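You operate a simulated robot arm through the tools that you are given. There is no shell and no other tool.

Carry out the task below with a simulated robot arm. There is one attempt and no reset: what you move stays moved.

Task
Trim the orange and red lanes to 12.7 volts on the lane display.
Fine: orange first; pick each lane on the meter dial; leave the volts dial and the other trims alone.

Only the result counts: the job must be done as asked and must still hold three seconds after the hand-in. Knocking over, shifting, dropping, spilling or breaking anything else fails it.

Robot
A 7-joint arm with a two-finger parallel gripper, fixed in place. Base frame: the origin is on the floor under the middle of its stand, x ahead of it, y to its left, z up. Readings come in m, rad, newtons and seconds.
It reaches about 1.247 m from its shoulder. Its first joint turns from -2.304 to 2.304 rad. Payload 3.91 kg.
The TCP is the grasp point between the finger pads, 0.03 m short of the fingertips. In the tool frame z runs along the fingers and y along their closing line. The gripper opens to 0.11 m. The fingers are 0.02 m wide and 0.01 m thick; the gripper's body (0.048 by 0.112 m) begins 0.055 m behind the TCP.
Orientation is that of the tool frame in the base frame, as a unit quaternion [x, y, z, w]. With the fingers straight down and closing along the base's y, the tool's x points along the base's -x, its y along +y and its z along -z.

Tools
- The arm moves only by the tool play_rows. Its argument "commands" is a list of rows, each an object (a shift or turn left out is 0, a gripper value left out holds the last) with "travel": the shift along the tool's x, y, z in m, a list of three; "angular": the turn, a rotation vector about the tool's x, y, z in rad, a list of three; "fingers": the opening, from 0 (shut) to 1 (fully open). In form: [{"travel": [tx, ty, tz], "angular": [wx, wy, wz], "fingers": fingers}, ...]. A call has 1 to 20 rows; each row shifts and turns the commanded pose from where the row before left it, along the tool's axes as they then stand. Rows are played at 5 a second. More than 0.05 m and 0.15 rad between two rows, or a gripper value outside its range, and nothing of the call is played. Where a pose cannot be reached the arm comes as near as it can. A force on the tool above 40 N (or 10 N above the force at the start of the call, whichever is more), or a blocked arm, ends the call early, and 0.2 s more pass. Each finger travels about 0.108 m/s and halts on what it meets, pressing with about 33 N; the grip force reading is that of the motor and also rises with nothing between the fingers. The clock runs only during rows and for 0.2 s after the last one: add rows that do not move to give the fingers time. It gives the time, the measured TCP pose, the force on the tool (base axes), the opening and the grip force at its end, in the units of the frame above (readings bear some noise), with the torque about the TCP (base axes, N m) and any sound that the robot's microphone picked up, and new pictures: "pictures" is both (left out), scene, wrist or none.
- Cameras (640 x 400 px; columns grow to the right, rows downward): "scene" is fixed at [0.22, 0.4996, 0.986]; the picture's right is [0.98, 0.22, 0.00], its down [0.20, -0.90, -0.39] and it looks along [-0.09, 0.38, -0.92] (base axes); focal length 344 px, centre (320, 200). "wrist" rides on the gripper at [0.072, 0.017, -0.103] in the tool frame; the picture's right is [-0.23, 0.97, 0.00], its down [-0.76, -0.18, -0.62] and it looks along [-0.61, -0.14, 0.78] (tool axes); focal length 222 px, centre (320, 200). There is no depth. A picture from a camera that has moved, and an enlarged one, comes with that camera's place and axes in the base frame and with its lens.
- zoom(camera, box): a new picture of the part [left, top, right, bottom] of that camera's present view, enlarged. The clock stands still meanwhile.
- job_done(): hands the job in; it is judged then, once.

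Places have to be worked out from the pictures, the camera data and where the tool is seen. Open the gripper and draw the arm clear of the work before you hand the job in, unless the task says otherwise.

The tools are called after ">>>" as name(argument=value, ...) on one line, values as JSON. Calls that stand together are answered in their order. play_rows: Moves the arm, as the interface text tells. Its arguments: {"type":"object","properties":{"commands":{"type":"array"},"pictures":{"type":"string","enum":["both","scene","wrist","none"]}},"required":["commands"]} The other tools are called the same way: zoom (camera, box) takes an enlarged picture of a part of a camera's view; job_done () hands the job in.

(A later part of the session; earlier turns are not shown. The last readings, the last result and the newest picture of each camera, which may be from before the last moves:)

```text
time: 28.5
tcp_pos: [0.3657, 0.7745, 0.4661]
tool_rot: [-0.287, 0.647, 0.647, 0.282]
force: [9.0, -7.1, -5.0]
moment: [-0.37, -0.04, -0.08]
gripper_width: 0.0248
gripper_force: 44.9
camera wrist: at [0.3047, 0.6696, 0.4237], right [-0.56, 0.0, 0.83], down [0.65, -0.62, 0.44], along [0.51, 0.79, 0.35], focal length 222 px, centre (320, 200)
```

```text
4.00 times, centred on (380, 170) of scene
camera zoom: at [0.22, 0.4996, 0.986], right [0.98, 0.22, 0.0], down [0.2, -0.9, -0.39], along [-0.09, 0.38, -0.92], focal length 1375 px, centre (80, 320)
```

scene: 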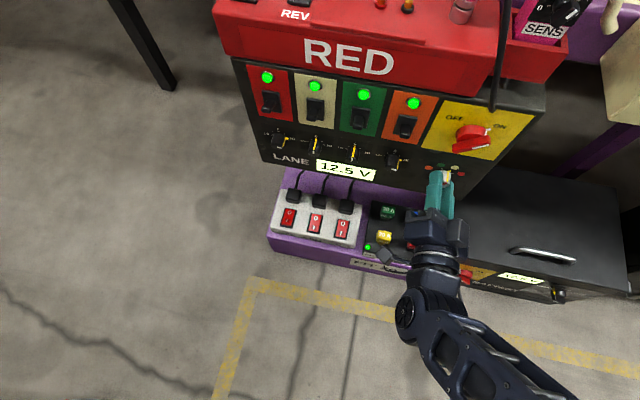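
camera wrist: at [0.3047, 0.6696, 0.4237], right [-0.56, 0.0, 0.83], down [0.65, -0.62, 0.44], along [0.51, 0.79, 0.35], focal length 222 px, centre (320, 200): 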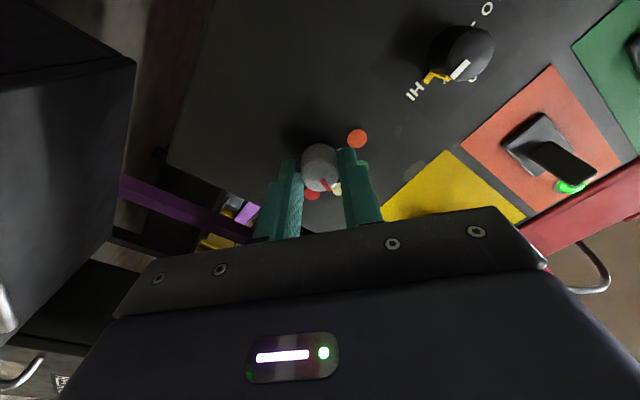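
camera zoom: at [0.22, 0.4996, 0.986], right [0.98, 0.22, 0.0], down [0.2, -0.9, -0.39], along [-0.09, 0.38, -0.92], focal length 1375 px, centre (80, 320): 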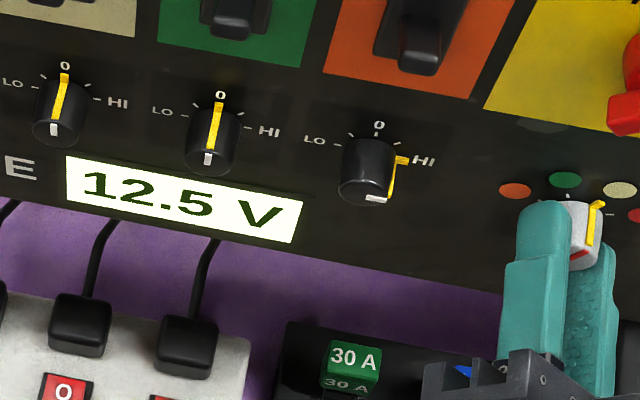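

The dial follows perfectly: now on cream, display 12.5 V. I'll turn another 45° to green, and on to orange.

>>> play_rows(commands=[{"angular": [0, 0, -0.131]}, {"angular": [0, 0, -0.131]}, {"angular": [0, 0, -0.131]}, {"angular": [0, 0, -0.131]}, {"angular": [0, 0, -0.131]}, {"angular": [0, 0, -0.131]}, {}])

>>> zoom(camera="scene", box=[300, 120, 460, 220])

```text
time: 30.1
tcp_pos: [0.365, 0.7744, 0.4647]
tool_rot: [0.514, -0.487, -0.49, -0.509]
force: [4.9, 19.2, -15.6]
moment: [-0.5, -0.04, -0.21]
gripper_width: 0.0249
gripper_force: 45.8
camera wrist: at [0.3528, 0.6698, 0.3924], right [-0.98, -0.01, 0.18], down [0.15, -0.62, 0.77], along [0.11, 0.78, 0.61], focal length 222 px, centre (320, 200)
```

scene: 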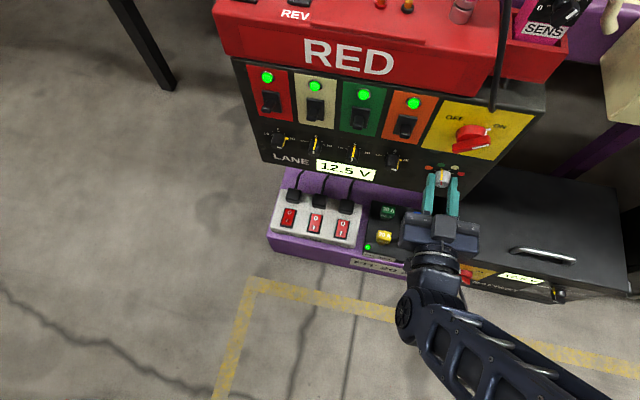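
wrist: 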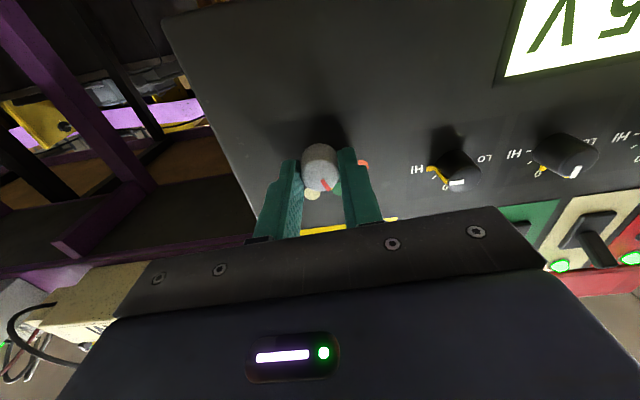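

```text
4.00 times, centred on (380, 170) of scene
camera zoom: at [0.22, 0.4996, 0.986], right [0.98, 0.22, 0.0], down [0.2, -0.9, -0.39], along [-0.09, 0.38, -0.92], focal length 1375 px, centre (80, 320)
```

zoom: 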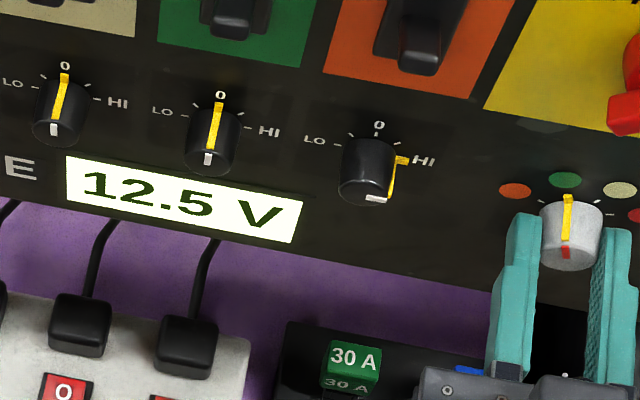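

Now on green with the display at 12.5 V, but side force has built up to about 25 N from small misalignment. I'll open the fingers to relax and check centering before the last 45°.

>>> play_rows(commands=[{"fingers": 0.3}, {}, {}])

>>> zoom(camera="wrist", box=[240, 110, 400, 210])

>>> zoom(camera="scene", box=[370, 140, 490, 220])

```text
time: 30.9
tcp_pos: [0.3665, 0.774, 0.466]
tool_rot: [0.513, -0.487, -0.491, -0.508]
force: [0.1, 0.4, 0.4]
moment: [0.02, 0.03, 0.02]
gripper_width: 0.0332
gripper_force: 0.0
camera wrist: at [0.3529, 0.6696, 0.3929], right [-0.98, -0.01, 0.18], down [0.15, -0.62, 0.77], along [0.11, 0.78, 0.61], focal length 222 px, centre (320, 200)
```

scene: 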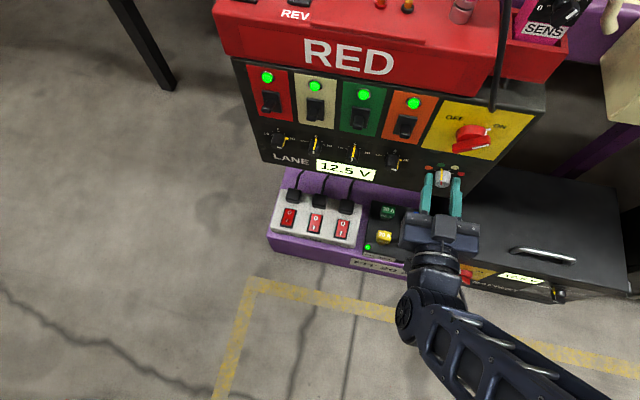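
wrist: 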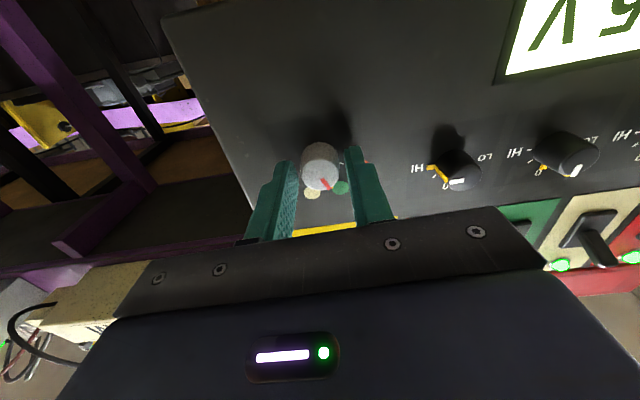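

```text
4.00 times, centred on (320, 160) of wrist
camera zoom: at [0.3529, 0.6696, 0.3929], right [-0.98, -0.01, 0.18], down [0.15, -0.62, 0.77], along [0.11, 0.78, 0.61], focal length 888 px, centre (320, 360)
```

zoom: 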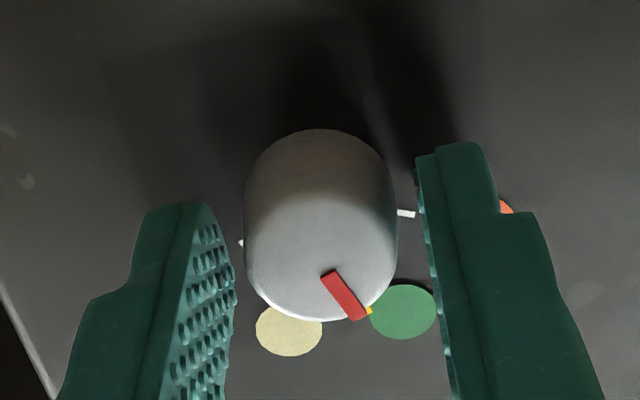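

```text
5.00 times, centred on (430, 180) of scene
camera zoom: at [0.22, 0.4996, 0.986], right [0.98, 0.22, 0.0], down [0.2, -0.9, -0.39], along [-0.09, 0.38, -0.92], focal length 1719 px, centre (-230, 300)
```

zoom: 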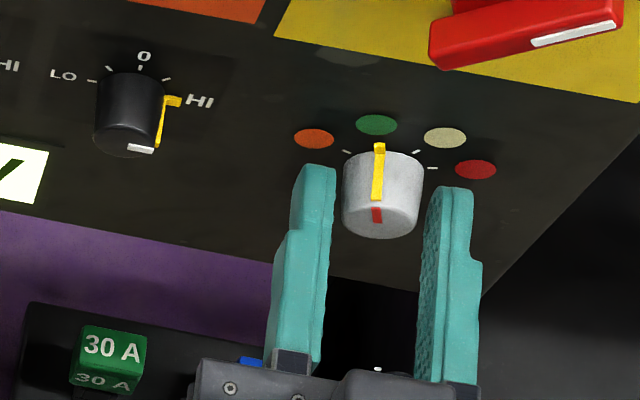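

Force is gone and the knob is nearly centered between the pads. I'll nudge 0.7 mm, regrip and turn the last 45° to orange.

>>> play_rows(commands=[{"travel": [0, -0.0007, 0]}, {"fingers": 0.15}, {}, {}, {"angular": [0, 0, -0.131]}, {"angular": [0, 0, -0.131]}, {"angular": [0, 0, -0.131]}, {"angular": [0, 0, -0.131]}, {"angular": [0, 0, -0.131]}, {"angular": [0, 0, -0.131]}, {}])

>>> zoom(camera="scene", box=[300, 120, 460, 220])

```text
time: 33.3
tcp_pos: [0.365, 0.7745, 0.4644]
tool_rot: [0.661, -0.254, -0.258, -0.657]
force: [5.0, -30.2, 12.1]
moment: [0.39, -0.03, -0.22]
gripper_width: 0.0248
gripper_force: 44.7
camera wrist: at [0.4087, 0.6706, 0.4042], right [-0.82, -0.01, -0.57], down [-0.44, -0.63, 0.65], along [-0.36, 0.78, 0.51], focal length 222 px, centre (320, 200)
```

scene: 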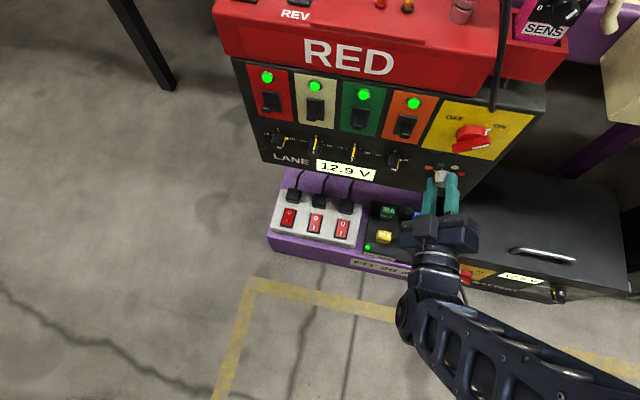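
wrist: 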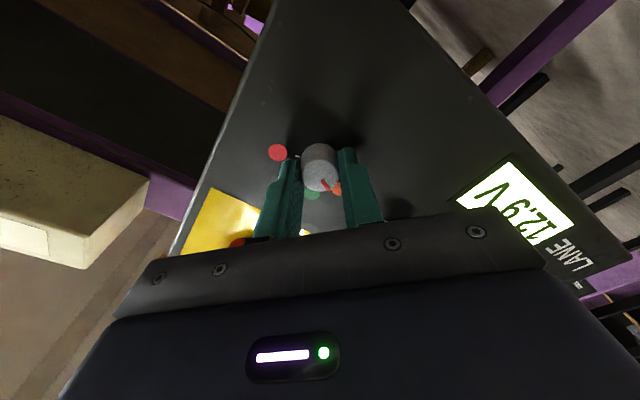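

```text
4.00 times, centred on (380, 170) of scene
camera zoom: at [0.22, 0.4996, 0.986], right [0.98, 0.22, 0.0], down [0.2, -0.9, -0.39], along [-0.09, 0.38, -0.92], focal length 1375 px, centre (80, 320)
```

zoom: 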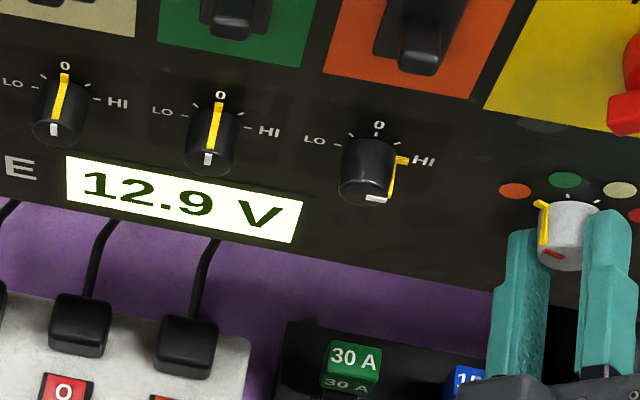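

The dial is on orange and the display reads 12.9 V with the orange trim at HI. I'll release, back straight off, and roll back to vertical closing for the orange trim.

>>> play_rows(commands=[{"fingers": 0.5}, {}, {"travel": [0, 0, -0.03]}, {"travel": [0, 0, -0.03]}, {"angular": [0, 0, 0.1495]}, {"angular": [0, 0, 0.1495]}, {"angular": [0, 0, 0.1495]}, {"angular": [0, 0, 0.1495]}, {"angular": [0, 0, 0.1495]}, {"angular": [0, 0, 0.1495]}, {"angular": [0, 0, 0.1495]}, {"angular": [0, 0, 0.1495]}, {"angular": [0, 0, 0.1495]}, {"angular": [0, 0, 0.1495]}, {"angular": [0, 0, 0.1495]}, {"angular": [0, 0, 0.1495]}, {"angular": [0, 0, 0.1495]}, {"angular": [0, 0, 0.1495]}, {"angular": [0, 0, 0.1495]}, {"angular": [0, 0, 0.1495]}])

>>> zoom(camera="scene", box=[300, 120, 460, 220])

```text
time: 37.5
tcp_pos: [0.3654, 0.714, 0.4659]
tool_rot: [-0.005, 0.708, 0.707, 0.0]
force: [1.0, 0.0, 0.1]
moment: [0.0, 0.02, 0.0]
gripper_width: 0.0549
gripper_force: 0.1
camera wrist: at [0.2947, 0.6105, 0.4824], right [0.22, 0.0, 0.98], down [0.77, -0.62, -0.17], along [0.6, 0.79, -0.14], focal length 222 px, centre (320, 200)
```

scene: 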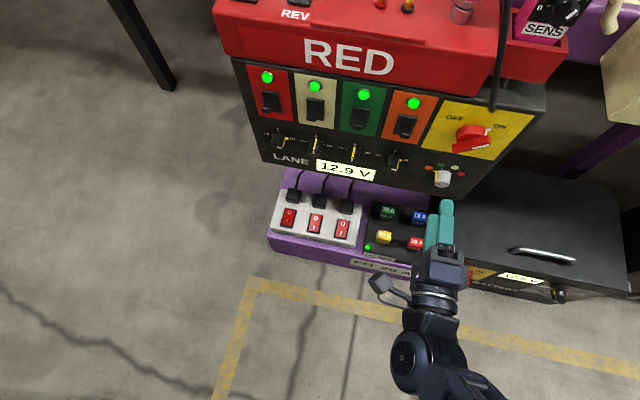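
wrist: 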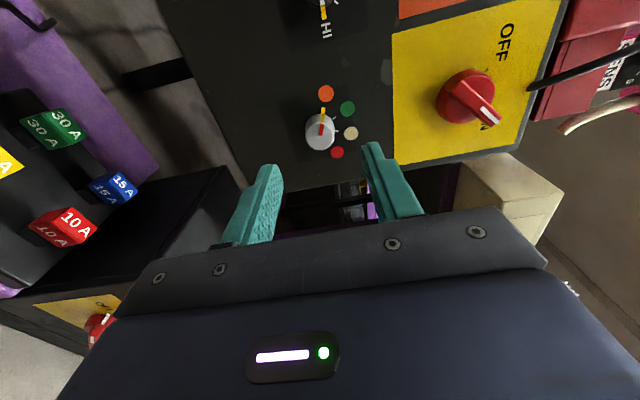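

```text
4.00 times, centred on (380, 170) of scene
camera zoom: at [0.22, 0.4996, 0.986], right [0.98, 0.22, 0.0], down [0.2, -0.9, -0.39], along [-0.09, 0.38, -0.92], focal length 1375 px, centre (80, 320)
```

zoom: 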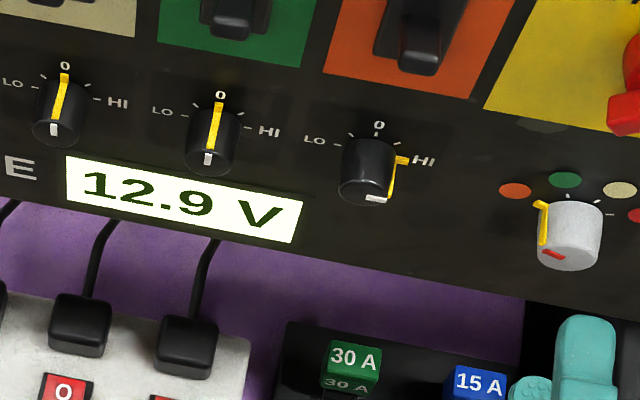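

The dial holds on orange at 12.9 V. I'll slide over to in front of the orange trim (x≈0.2765, z≈0.4855), removing a small tool tilt, and check the view.

>>> play_rows(commands=[{"travel": [0.0452, 0.0096, 0], "angular": [0, -0.007, 0]}, {"travel": [0.0452, 0.0096, 0]}, {}])

>>> zoom(camera="wrist", box=[240, 80, 400, 180])

>>> zoom(camera="scene", box=[300, 120, 460, 220])

```text
time: 38.3
tcp_pos: [0.2757, 0.719, 0.4825]
tool_rot: [-0.002, 0.707, 0.707, 0.003]
force: [-0.1, 0.2, 0.0]
moment: [0.02, 0.01, 0.02]
gripper_width: 0.0552
gripper_force: 0.0
camera wrist: at [0.2043, 0.6138, 0.5], right [0.22, 0.0, 0.98], down [0.76, -0.62, -0.17], along [0.61, 0.78, -0.14], focal length 222 px, centre (320, 200)
```

scene: 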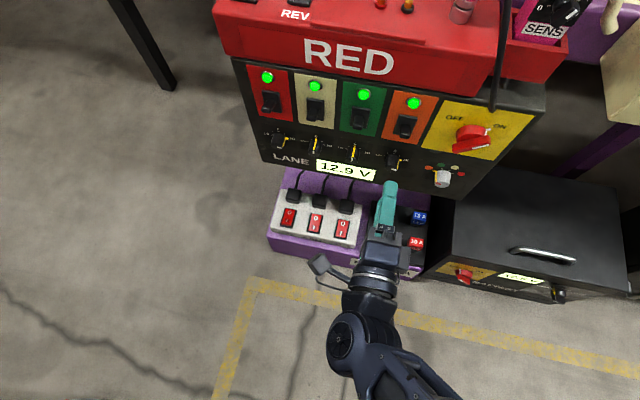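
wrist: 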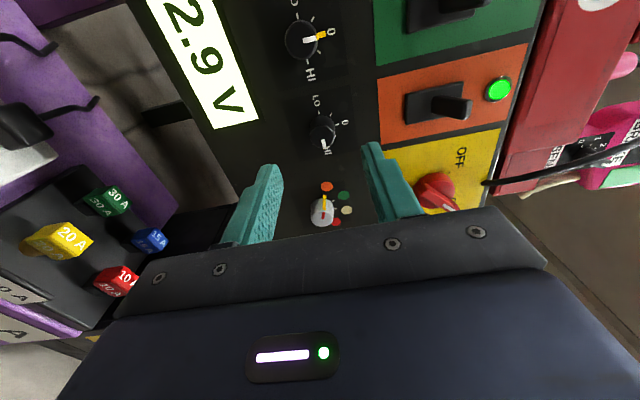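

```text
4.00 times, centred on (320, 130) of wrist
camera zoom: at [0.2043, 0.6138, 0.5], right [0.22, 0.0, 0.98], down [0.76, -0.62, -0.17], along [0.61, 0.78, -0.14], focal length 888 px, centre (320, 480)
```

zoom: 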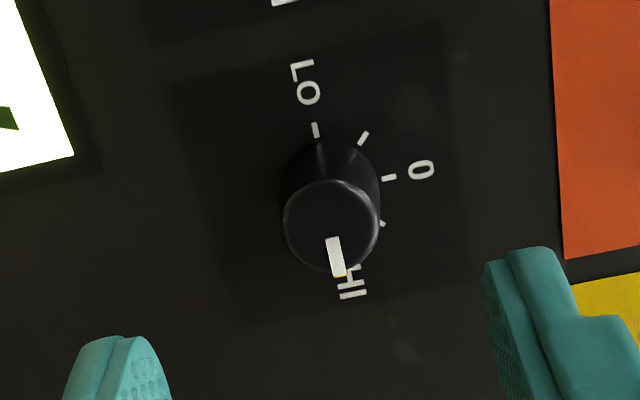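

```text
4.00 times, centred on (380, 170) of scene
camera zoom: at [0.22, 0.4996, 0.986], right [0.98, 0.22, 0.0], down [0.2, -0.9, -0.39], along [-0.09, 0.38, -0.92], focal length 1375 px, centre (80, 320)
```

zoom: 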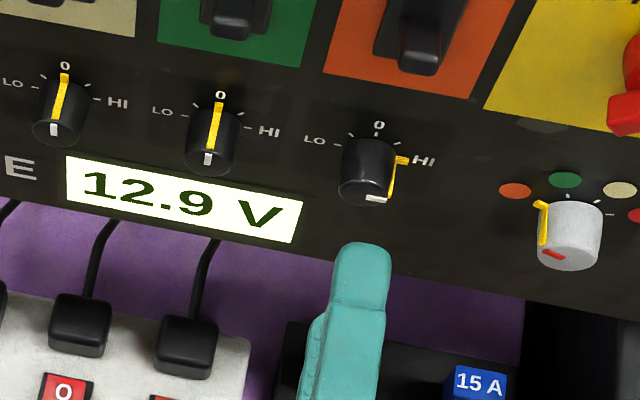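

The orange trim axis computes to (0.2766, 0.4851); the TCP is at about (0.2764, 0.4835). I'll raise 1.6 mm and advance close, then re-check centering with the fingers partly closed.

>>> play_rows(commands=[{"travel": [0, 0.0016, 0.018], "fingers": 0.45}, {"travel": [0, 0, 0.019]}, {"travel": [0, 0, 0.016]}, {"fingers": 0.3}, {}, {}])

>>> zoom(camera="wrist", box=[240, 110, 400, 210])

>>> zoom(camera="scene", box=[300, 120, 460, 220])

```text
time: 39.7
tcp_pos: [0.276, 0.7689, 0.4845]
tool_rot: [-0.002, 0.708, 0.707, 0.003]
force: [0.3, 0.8, 0.5]
moment: [0.01, -0.01, 0.0]
gripper_width: 0.0331
gripper_force: 0.0
camera wrist: at [0.2044, 0.6644, 0.5014], right [0.22, 0.0, 0.98], down [0.76, -0.62, -0.17], along [0.61, 0.78, -0.14], focal length 222 px, centre (320, 200)
```

scene: 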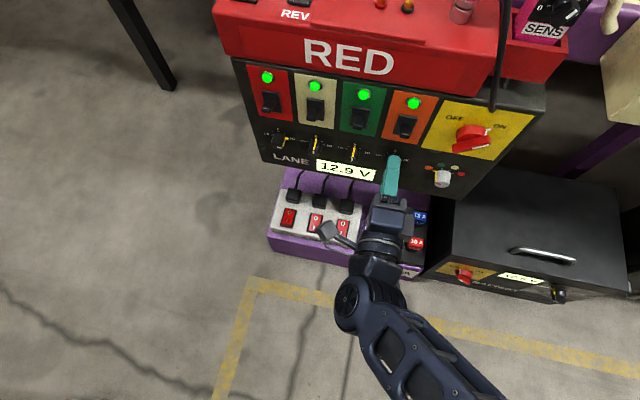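
wrist: 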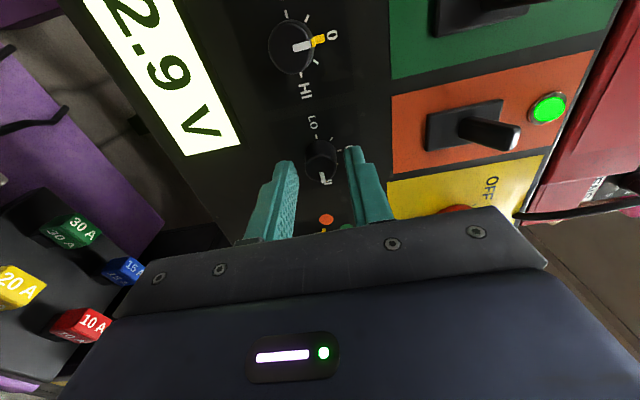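

```text
4.00 times, centred on (320, 160) of wrist
camera zoom: at [0.2044, 0.6644, 0.5014], right [0.22, 0.0, 0.98], down [0.76, -0.62, -0.17], along [0.61, 0.78, -0.14], focal length 888 px, centre (320, 360)
```

zoom: 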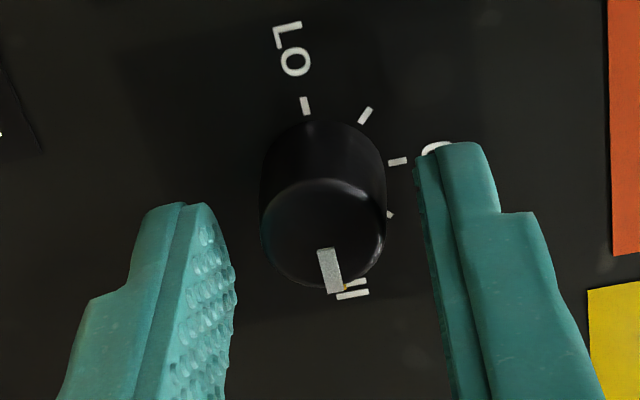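

```text
4.00 times, centred on (380, 170) of scene
camera zoom: at [0.22, 0.4996, 0.986], right [0.98, 0.22, 0.0], down [0.2, -0.9, -0.39], along [-0.09, 0.38, -0.92], focal length 1375 px, centre (80, 320)
```

zoom: 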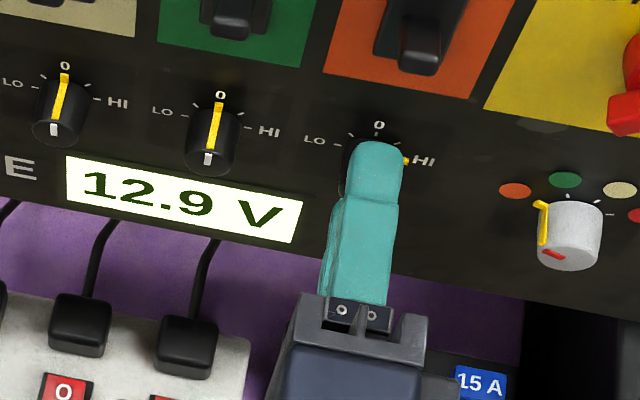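

Centering is good (TCP ≈(0.2765, 0.4849)). I'll go 3 mm deeper, close on the orange trim and check the side load.

>>> play_rows(commands=[{"travel": [0, 0, 0.003]}, {"fingers": 0.2}, {"fingers": 0.12}, {}, {}])

>>> zoom(camera="wrist", box=[240, 110, 400, 210])

>>> zoom(camera="scene", box=[300, 120, 460, 220])

```text
time: 40.9
tcp_pos: [0.2768, 0.7709, 0.4836]
tool_rot: [-0.002, 0.708, 0.706, 0.003]
force: [-3.3, 0.1, 9.1]
moment: [0.28, 0.05, 0.11]
gripper_width: 0.0204
gripper_force: 44.9
camera wrist: at [0.204, 0.6665, 0.5019], right [0.22, 0.0, 0.98], down [0.76, -0.62, -0.17], along [0.61, 0.78, -0.14], focal length 222 px, centre (320, 200)
```

scene: 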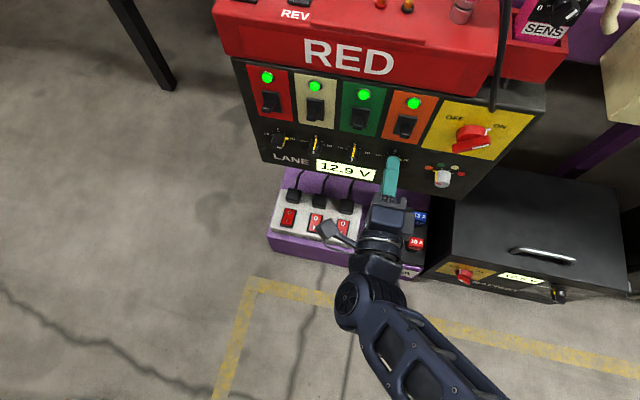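
wrist: 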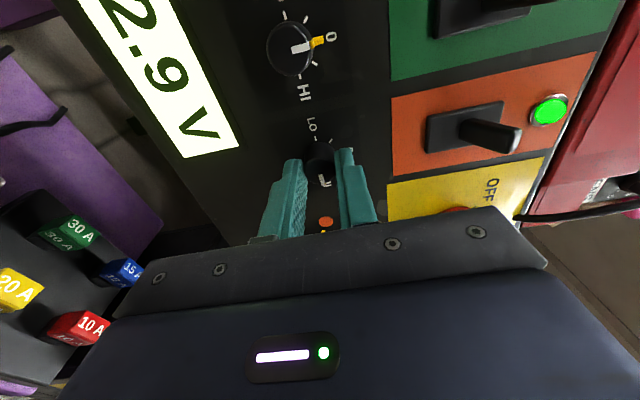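

```text
4.00 times, centred on (320, 160) of wrist
camera zoom: at [0.204, 0.6665, 0.5019], right [0.22, 0.0, 0.98], down [0.76, -0.62, -0.17], along [0.61, 0.78, -0.14], focal length 888 px, centre (320, 360)
```

zoom: 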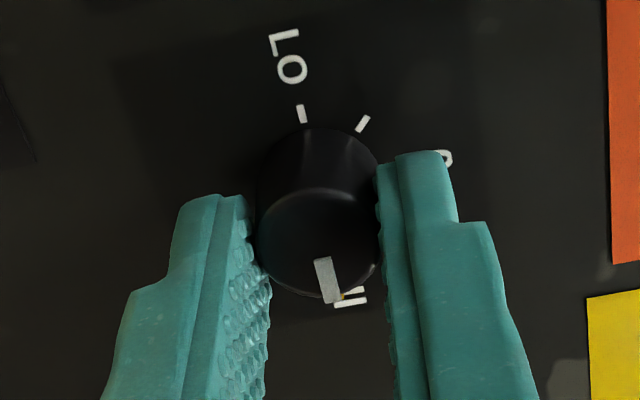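

```text
4.00 times, centred on (380, 170) of scene
camera zoom: at [0.22, 0.4996, 0.986], right [0.98, 0.22, 0.0], down [0.2, -0.9, -0.39], along [-0.09, 0.38, -0.92], focal length 1375 px, centre (80, 320)
```

zoom: 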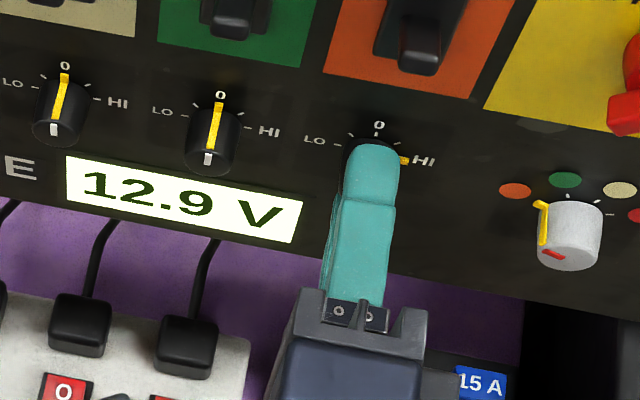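

Gripped at 20.4 mm with about 10 N side load (knob pushing up), so I'll ease up 0.7 mm. Then turn the orange trim 30° counter-clockwise and read the display.

>>> play_rows(commands=[{"travel": [0.0002, 0.0007, 0]}, {"angular": [0, 0, -0.1309]}, {"angular": [0, 0, -0.1309]}, {"angular": [0, 0, -0.1309]}, {"angular": [0, 0, -0.1309]}, {}])

>>> zoom(camera="scene", box=[300, 120, 460, 220])

>>> zoom(camera="wrist", box=[240, 110, 400, 210])

```text
time: 42.3
tcp_pos: [0.2757, 0.7703, 0.4849]
tool_rot: [-0.185, 0.683, 0.682, 0.186]
force: [12.8, -1.7, 4.0]
moment: [0.59, -0.02, -1.15]
gripper_width: 0.0206
gripper_force: 45.2
camera wrist: at [0.2054, 0.6665, 0.4638], right [-0.3, 0.0, 0.95], down [0.75, -0.62, 0.23], along [0.6, 0.78, 0.19], focal length 222 px, centre (320, 200)
```

scene: 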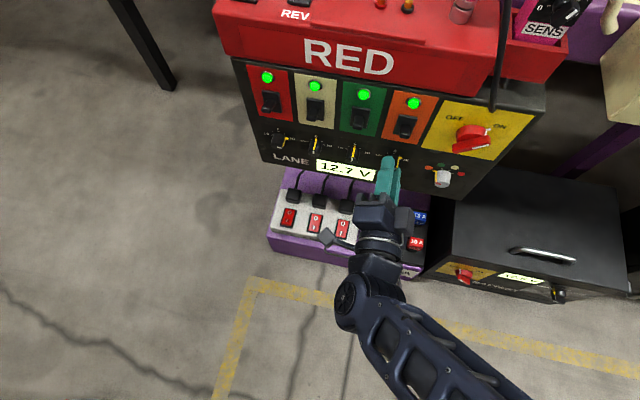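
wrist: 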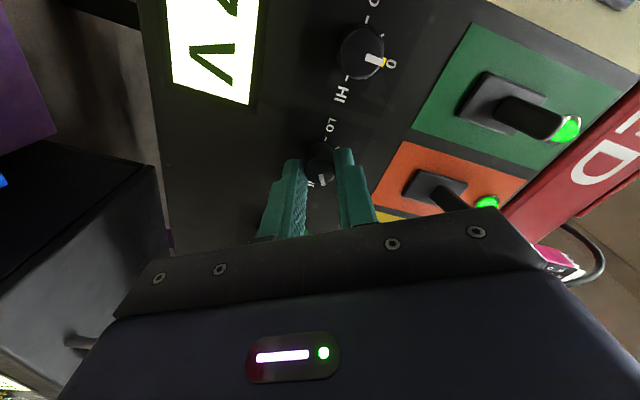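

```text
4.00 times, centred on (380, 170) of scene
camera zoom: at [0.22, 0.4996, 0.986], right [0.98, 0.22, 0.0], down [0.2, -0.9, -0.39], along [-0.09, 0.38, -0.92], focal length 1375 px, centre (80, 320)
```

zoom: 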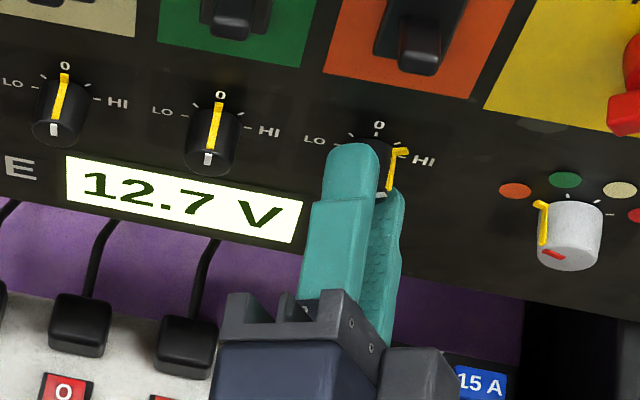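

```text
4.00 times, centred on (320, 160) of wrist
camera zoom: at [0.2054, 0.6665, 0.4638], right [-0.3, 0.0, 0.95], down [0.75, -0.62, 0.23], along [0.6, 0.78, 0.19], focal length 888 px, centre (320, 360)
```

zoom: 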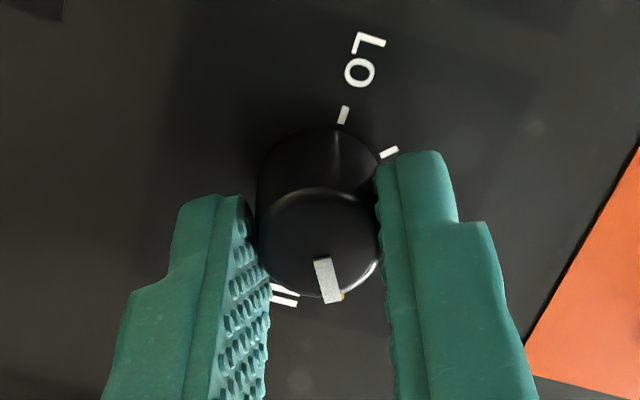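

The display already shows 12.7 V after 30°. I'll find the far edge of the 12.7 band so I can center in it: another 10° counter-clockwise.

>>> play_rows(commands=[{"angular": [0, 0, -0.0873]}, {"angular": [0, 0, -0.0873]}, {}], pictures="scene")

>>> zoom(camera="scene", box=[300, 120, 460, 220])

```text
time: 43.1
tcp_pos: [0.2757, 0.7697, 0.4856]
tool_rot: [-0.244, 0.664, 0.663, 0.244]
force: [17.7, 18.1, -1.5]
moment: [-0.29, -0.03, -0.28]
gripper_width: 0.0207
gripper_force: 44.8
```

scene: 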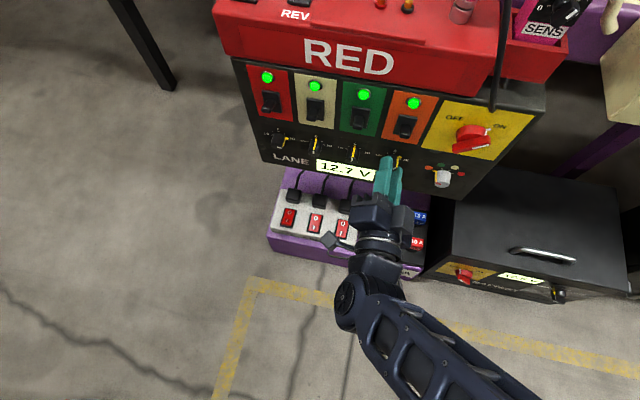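

```text
4.00 times, centred on (380, 170) of scene
camera zoom: at [0.22, 0.4996, 0.986], right [0.98, 0.22, 0.0], down [0.2, -0.9, -0.39], along [-0.09, 0.38, -0.92], focal length 1375 px, centre (80, 320)
```

zoom: 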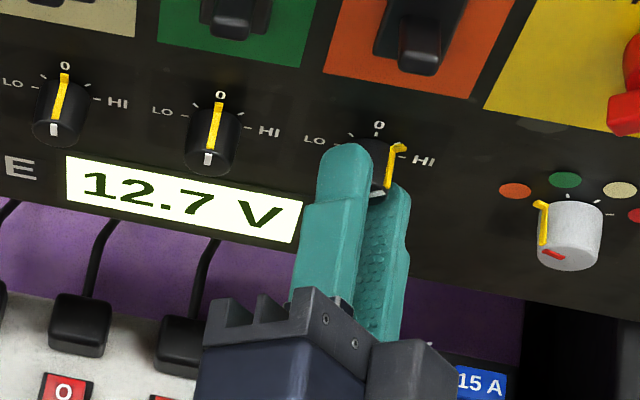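

Still 12.7 V at 40° of turn. Side force is about 25 N, so I'll relieve it with a small shift (+1.2 mm x, +0.5 mm y), then turn 5° more.

>>> play_rows(commands=[{"travel": [-0.0009, -0.0008, 0.0006]}, {"angular": [0, 0, -0.0873]}, {}], pictures="scene")

>>> zoom(camera="scene", box=[300, 120, 460, 220])

```text
time: 43.9
tcp_pos: [0.2756, 0.7711, 0.4838]
tool_rot: [-0.273, 0.653, 0.652, 0.272]
force: [1.0, -8.1, 15.1]
moment: [1.02, 0.01, -0.59]
gripper_width: 0.0203
gripper_force: 44.7
```

scene: 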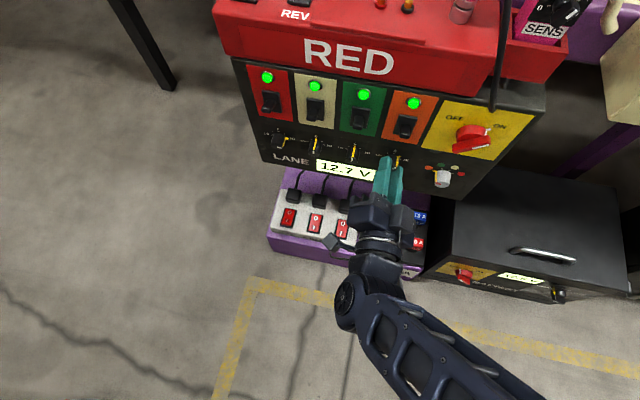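

```text
4.00 times, centred on (380, 170) of scene
camera zoom: at [0.22, 0.4996, 0.986], right [0.98, 0.22, 0.0], down [0.2, -0.9, -0.39], along [-0.09, 0.38, -0.92], focal length 1375 px, centre (80, 320)
```

zoom: 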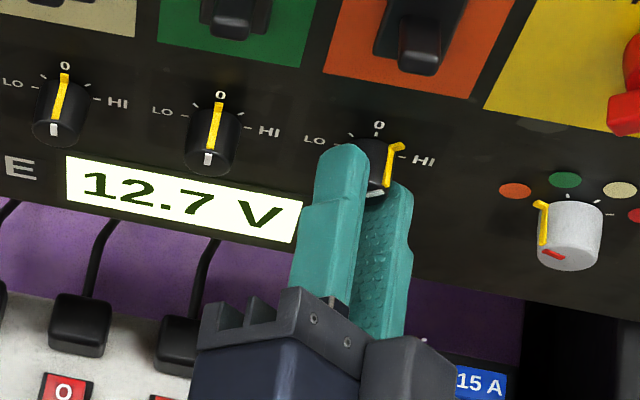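

Still 12.7 V at 45°. To center in the band I'll find its lower edge: 10° more while easing the upward load.

>>> play_rows(commands=[{"travel": [-0.0003, 0.0006, 0]}, {"angular": [0, 0, -0.0873]}, {"angular": [0, 0, -0.0873]}, {}], pictures="scene")

>>> zoom(camera="scene", box=[300, 120, 460, 220])

```text
time: 44.9
tcp_pos: [0.2766, 0.7715, 0.4848]
tool_rot: [-0.33, 0.626, 0.625, 0.329]
force: [-0.3, -10.5, 12.5]
moment: [-0.49, 0.02, 0.54]
gripper_width: 0.0205
gripper_force: 45.4
```

scene: 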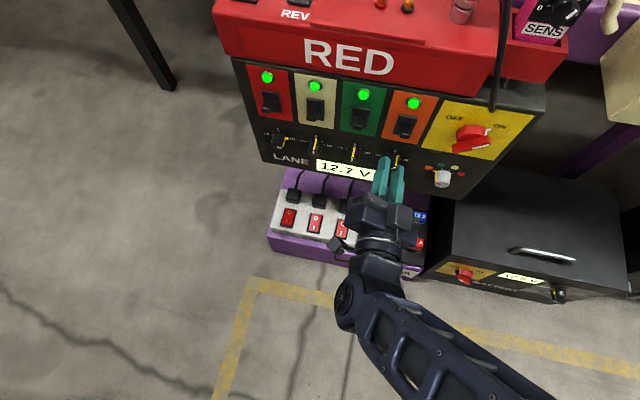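

```text
4.00 times, centred on (380, 170) of scene
camera zoom: at [0.22, 0.4996, 0.986], right [0.98, 0.22, 0.0], down [0.2, -0.9, -0.39], along [-0.09, 0.38, -0.92], focal length 1375 px, centre (80, 320)
```

zoom: 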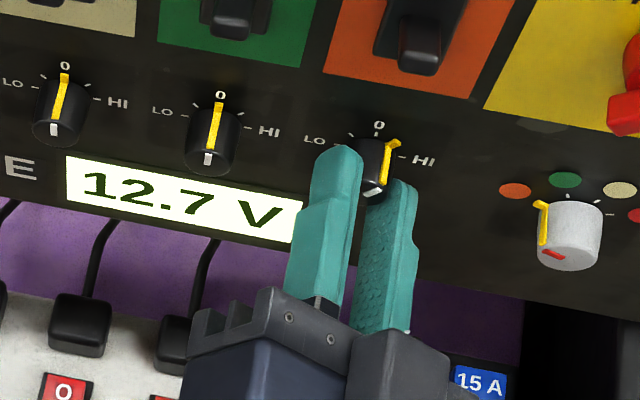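

Still 12.7 V at 55°, with the pointer near the mid tick. Let me check the pointer in the wrist camera.

>>> zoom(camera="wrist", box=[240, 110, 400, 210])

>>> zoom(camera="scene", box=[370, 145, 418, 175])

```text
4.00 times, centred on (320, 160) of wrist
camera zoom: at [0.2214, 0.6663, 0.4364], right [-0.67, 0.0, 0.74], down [0.58, -0.62, 0.53], along [0.46, 0.78, 0.42], focal length 888 px, centre (320, 360)
```

zoom: 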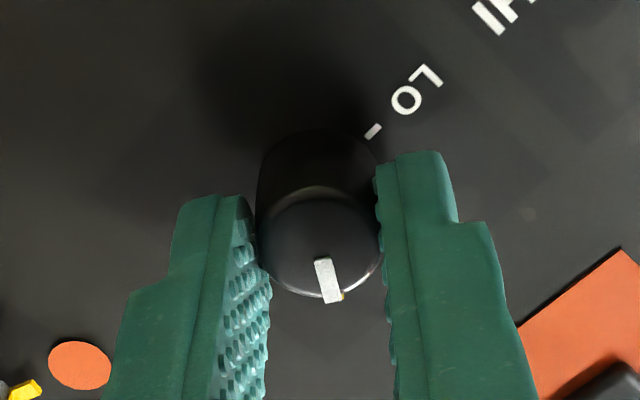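

```text
13.33 times, centred on (394, 160) of scene
camera zoom: at [0.22, 0.4996, 0.986], right [0.98, 0.22, 0.0], down [0.2, -0.9, -0.39], along [-0.09, 0.38, -0.92], focal length 4583 px, centre (-667, 733)
```

zoom: 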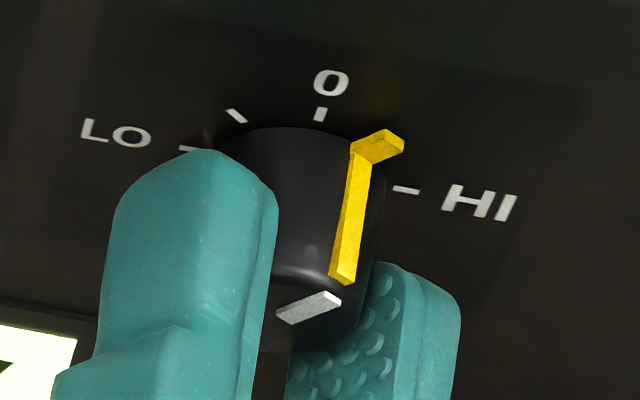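

The pointer sits near the mid tick and the band is wide, consistent with 45° steps (12.5 at 0, 12.7 mid, 12.9 at HI). I'll turn back about 10° to put the pointer on the 45° mid tick, then release and back off to read it.

>>> play_rows(commands=[{"angular": [0, 0, 0.0873]}, {"angular": [0, 0, 0.0873]}, {}, {"fingers": 0.25}, {"fingers": 0.42}, {}, {"travel": [0, 0, -0.03]}, {"travel": [0, 0, -0.03]}, {}])

>>> zoom(camera="scene", box=[300, 120, 460, 220])

>>> zoom(camera="scene", box=[370, 145, 418, 175])

>>> zoom(camera="wrist", box=[240, 80, 400, 180])

```text
time: 46.9
tcp_pos: [0.2753, 0.7107, 0.4892]
tool_rot: [-0.273, 0.653, 0.651, 0.273]
force: [0.1, 0.7, -0.7]
moment: [-0.02, -0.02, 0.0]
gripper_width: 0.0462
gripper_force: 0.1
camera wrist: at [0.2131, 0.6062, 0.4497], right [-0.53, 0.0, 0.85], down [0.66, -0.62, 0.42], along [0.53, 0.78, 0.33], focal length 222 px, centre (320, 200)
```

scene: 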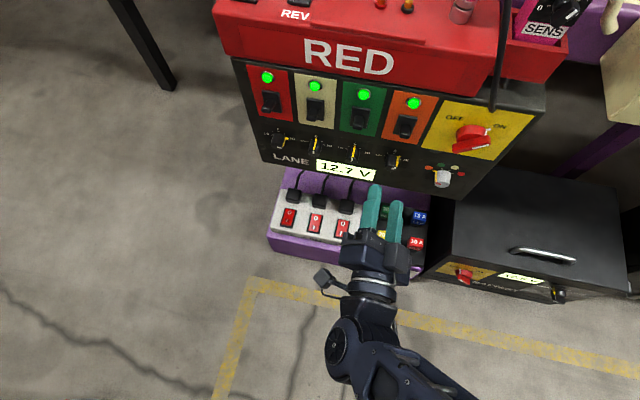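
wrist: 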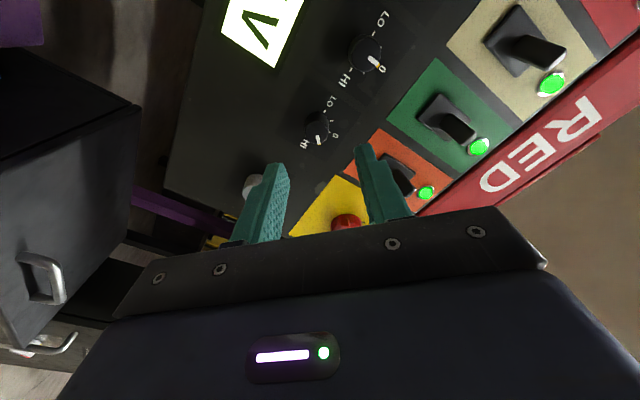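

```text
4.00 times, centred on (380, 170) of scene
camera zoom: at [0.22, 0.4996, 0.986], right [0.98, 0.22, 0.0], down [0.2, -0.9, -0.39], along [-0.09, 0.38, -0.92], focal length 1375 px, centre (80, 320)
```

zoom: 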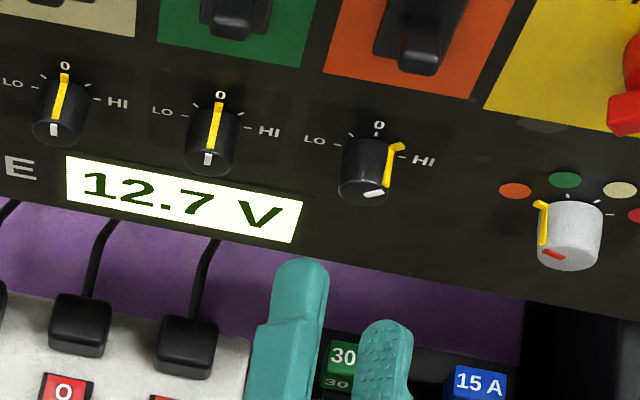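

```text
13.33 times, centred on (394, 160) of scene
camera zoom: at [0.22, 0.4996, 0.986], right [0.98, 0.22, 0.0], down [0.2, -0.9, -0.39], along [-0.09, 0.38, -0.92], focal length 4583 px, centre (-667, 733)
```

zoom: 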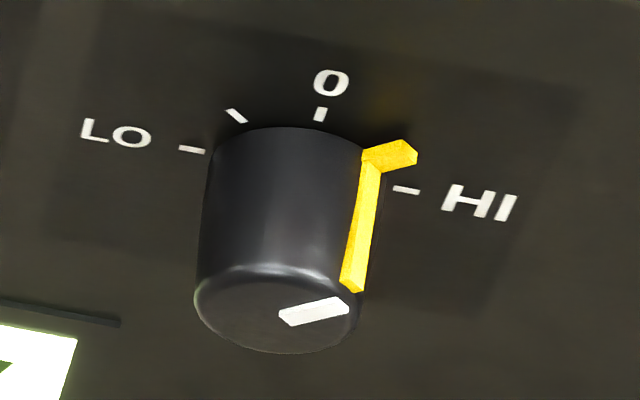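

```text
4.00 times, centred on (320, 130) of wrist
camera zoom: at [0.2131, 0.6062, 0.4497], right [-0.53, 0.0, 0.85], down [0.66, -0.62, 0.42], along [0.53, 0.78, 0.33], focal length 888 px, centre (320, 480)
```

zoom: 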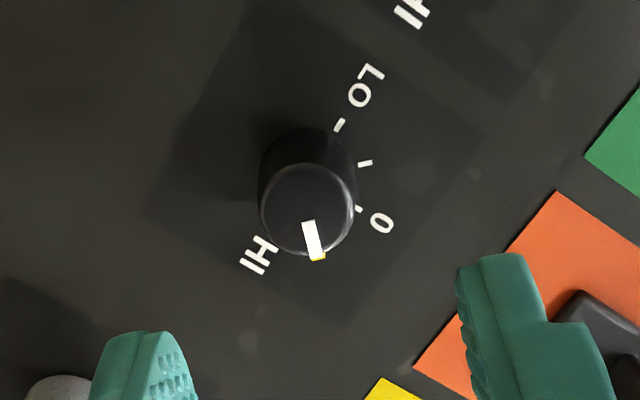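

Orange now reads 12.7 V with its trim released on the mid tick (mark at ≈44°). Next, the meter dial to red: I'll slide back in front of the dial and roll to −227° so I can turn it clockwise 135°.

>>> play_rows(commands=[{"travel": [-0.02365, -0.0402, 0], "fingers": 0.5}, {"travel": [-0.02365, -0.0402, 0]}, {"angular": [0, 0, -0.1466]}, {"angular": [0, 0, -0.1466]}, {"angular": [0, 0, -0.1466]}, {"angular": [0, 0, -0.1466]}, {"angular": [0, 0, -0.1466]}, {"angular": [0, 0, -0.1466]}, {"angular": [0, 0, -0.1466]}, {"angular": [0, 0, -0.1466]}, {"angular": [0, 0, -0.1466]}, {"angular": [0, 0, -0.1466]}, {"angular": [0, 0, -0.1466]}, {}])

>>> zoom(camera="wrist", box=[240, 80, 400, 180])

>>> zoom(camera="scene", box=[300, 120, 460, 220])

```text
time: 49.9
tcp_pos: [0.3665, 0.7115, 0.4632]
tool_rot: [0.66, -0.254, -0.254, -0.659]
force: [0.5, 0.3, 0.3]
moment: [0.01, 0.01, 0.0]
gripper_width: 0.055
gripper_force: 0.0
camera wrist: at [0.4096, 0.607, 0.4036], right [-0.82, 0.0, -0.57], down [-0.45, -0.62, 0.64], along [-0.36, 0.78, 0.51], focal length 222 px, centre (320, 200)
```

scene: 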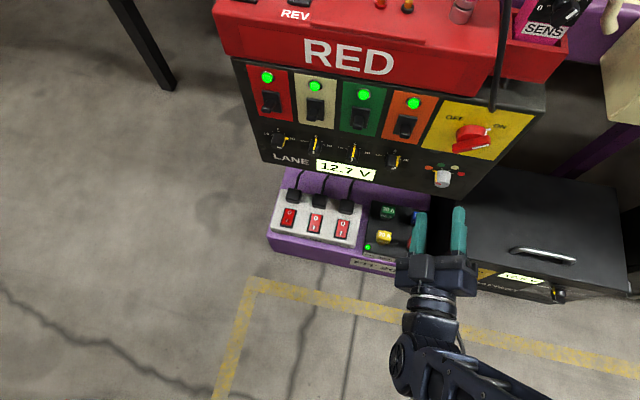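
wrist: 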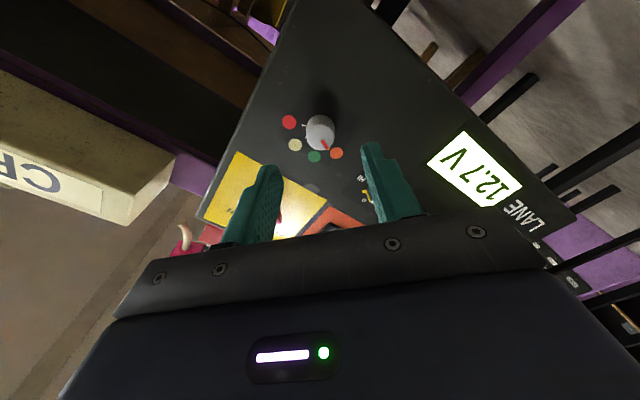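

```text
4.00 times, centred on (320, 130) of wrist
camera zoom: at [0.4096, 0.607, 0.4036], right [-0.82, 0.0, -0.57], down [-0.45, -0.62, 0.64], along [-0.36, 0.78, 0.51], focal length 888 px, centre (320, 480)
```

zoom: 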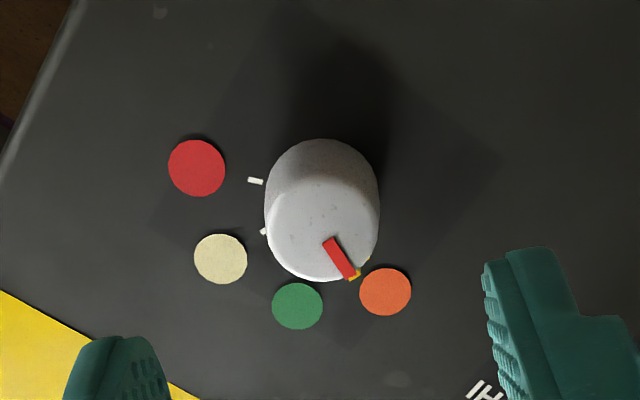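

```text
4.00 times, centred on (380, 170) of scene
camera zoom: at [0.22, 0.4996, 0.986], right [0.98, 0.22, 0.0], down [0.2, -0.9, -0.39], along [-0.09, 0.38, -0.92], focal length 1375 px, centre (80, 320)
```

zoom: 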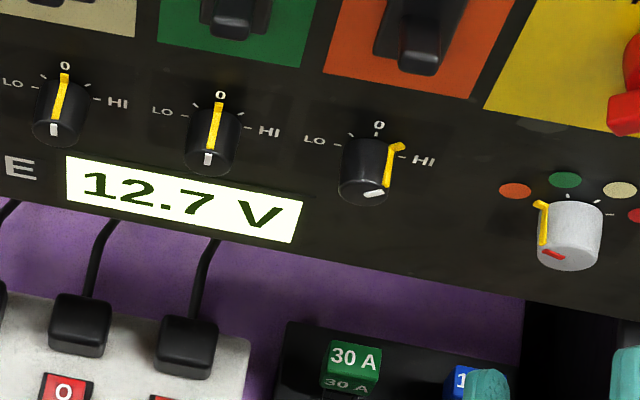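

The knob axis is about 2 mm to −x and 1 mm up of the TCP. I'll correct, advance around the knob with the fingers partly closed, and verify centering.

>>> play_rows(commands=[{"travel": [-0.0023, 0.0005, 0.02]}, {"travel": [0, 0, 0.025]}, {"travel": [0, 0, 0.018]}, {"fingers": 0.33}, {}, {}])

>>> zoom(camera="wrist", box=[240, 110, 400, 210])

>>> zoom(camera="scene", box=[370, 140, 490, 220])

```text
time: 51.3
tcp_pos: [0.3633, 0.7711, 0.4663]
tool_rot: [0.66, -0.255, -0.255, -0.659]
force: [-0.4, -0.5, -0.1]
moment: [0.0, 0.0, 0.01]
gripper_width: 0.0365
gripper_force: 0.0
camera wrist: at [0.4061, 0.667, 0.4064], right [-0.82, 0.0, -0.57], down [-0.45, -0.62, 0.64], along [-0.36, 0.78, 0.51], focal length 222 px, centre (320, 200)
```

scene: 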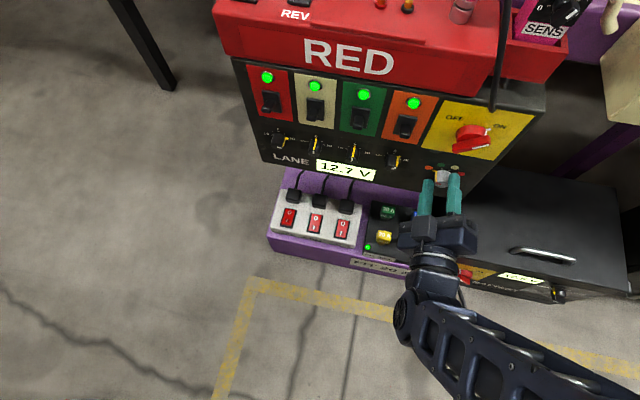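
wrist: 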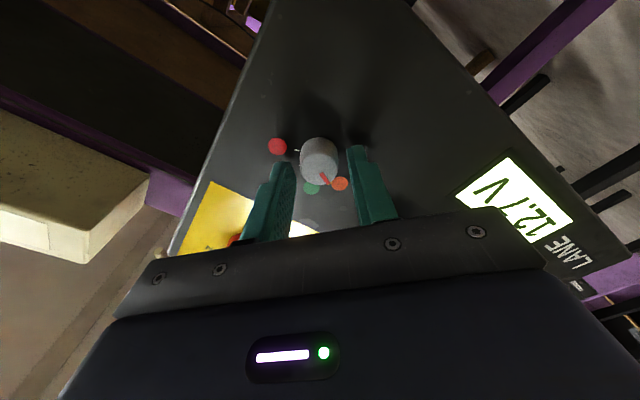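

```text
4.00 times, centred on (320, 160) of wrist
camera zoom: at [0.4061, 0.667, 0.4064], right [-0.82, 0.0, -0.57], down [-0.45, -0.62, 0.64], along [-0.36, 0.78, 0.51], focal length 888 px, centre (320, 360)
```

zoom: 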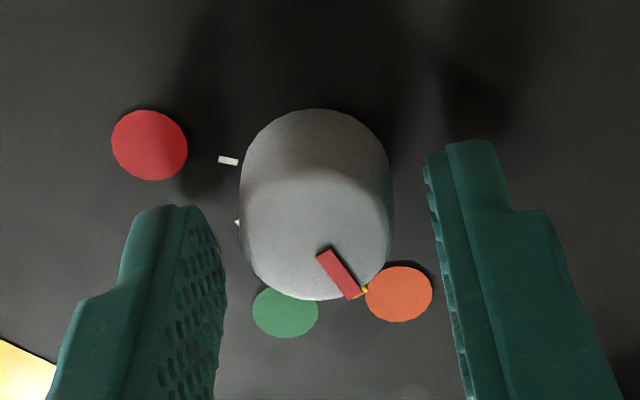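

```text
5.00 times, centred on (430, 180) of scene
camera zoom: at [0.22, 0.4996, 0.986], right [0.98, 0.22, 0.0], down [0.2, -0.9, -0.39], along [-0.09, 0.38, -0.92], focal length 1719 px, centre (-230, 300)
```

zoom: 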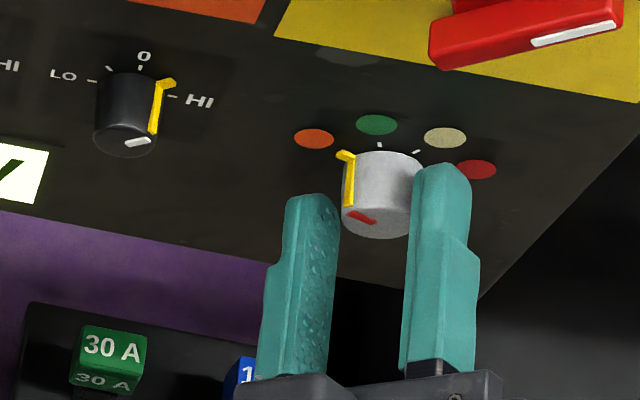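

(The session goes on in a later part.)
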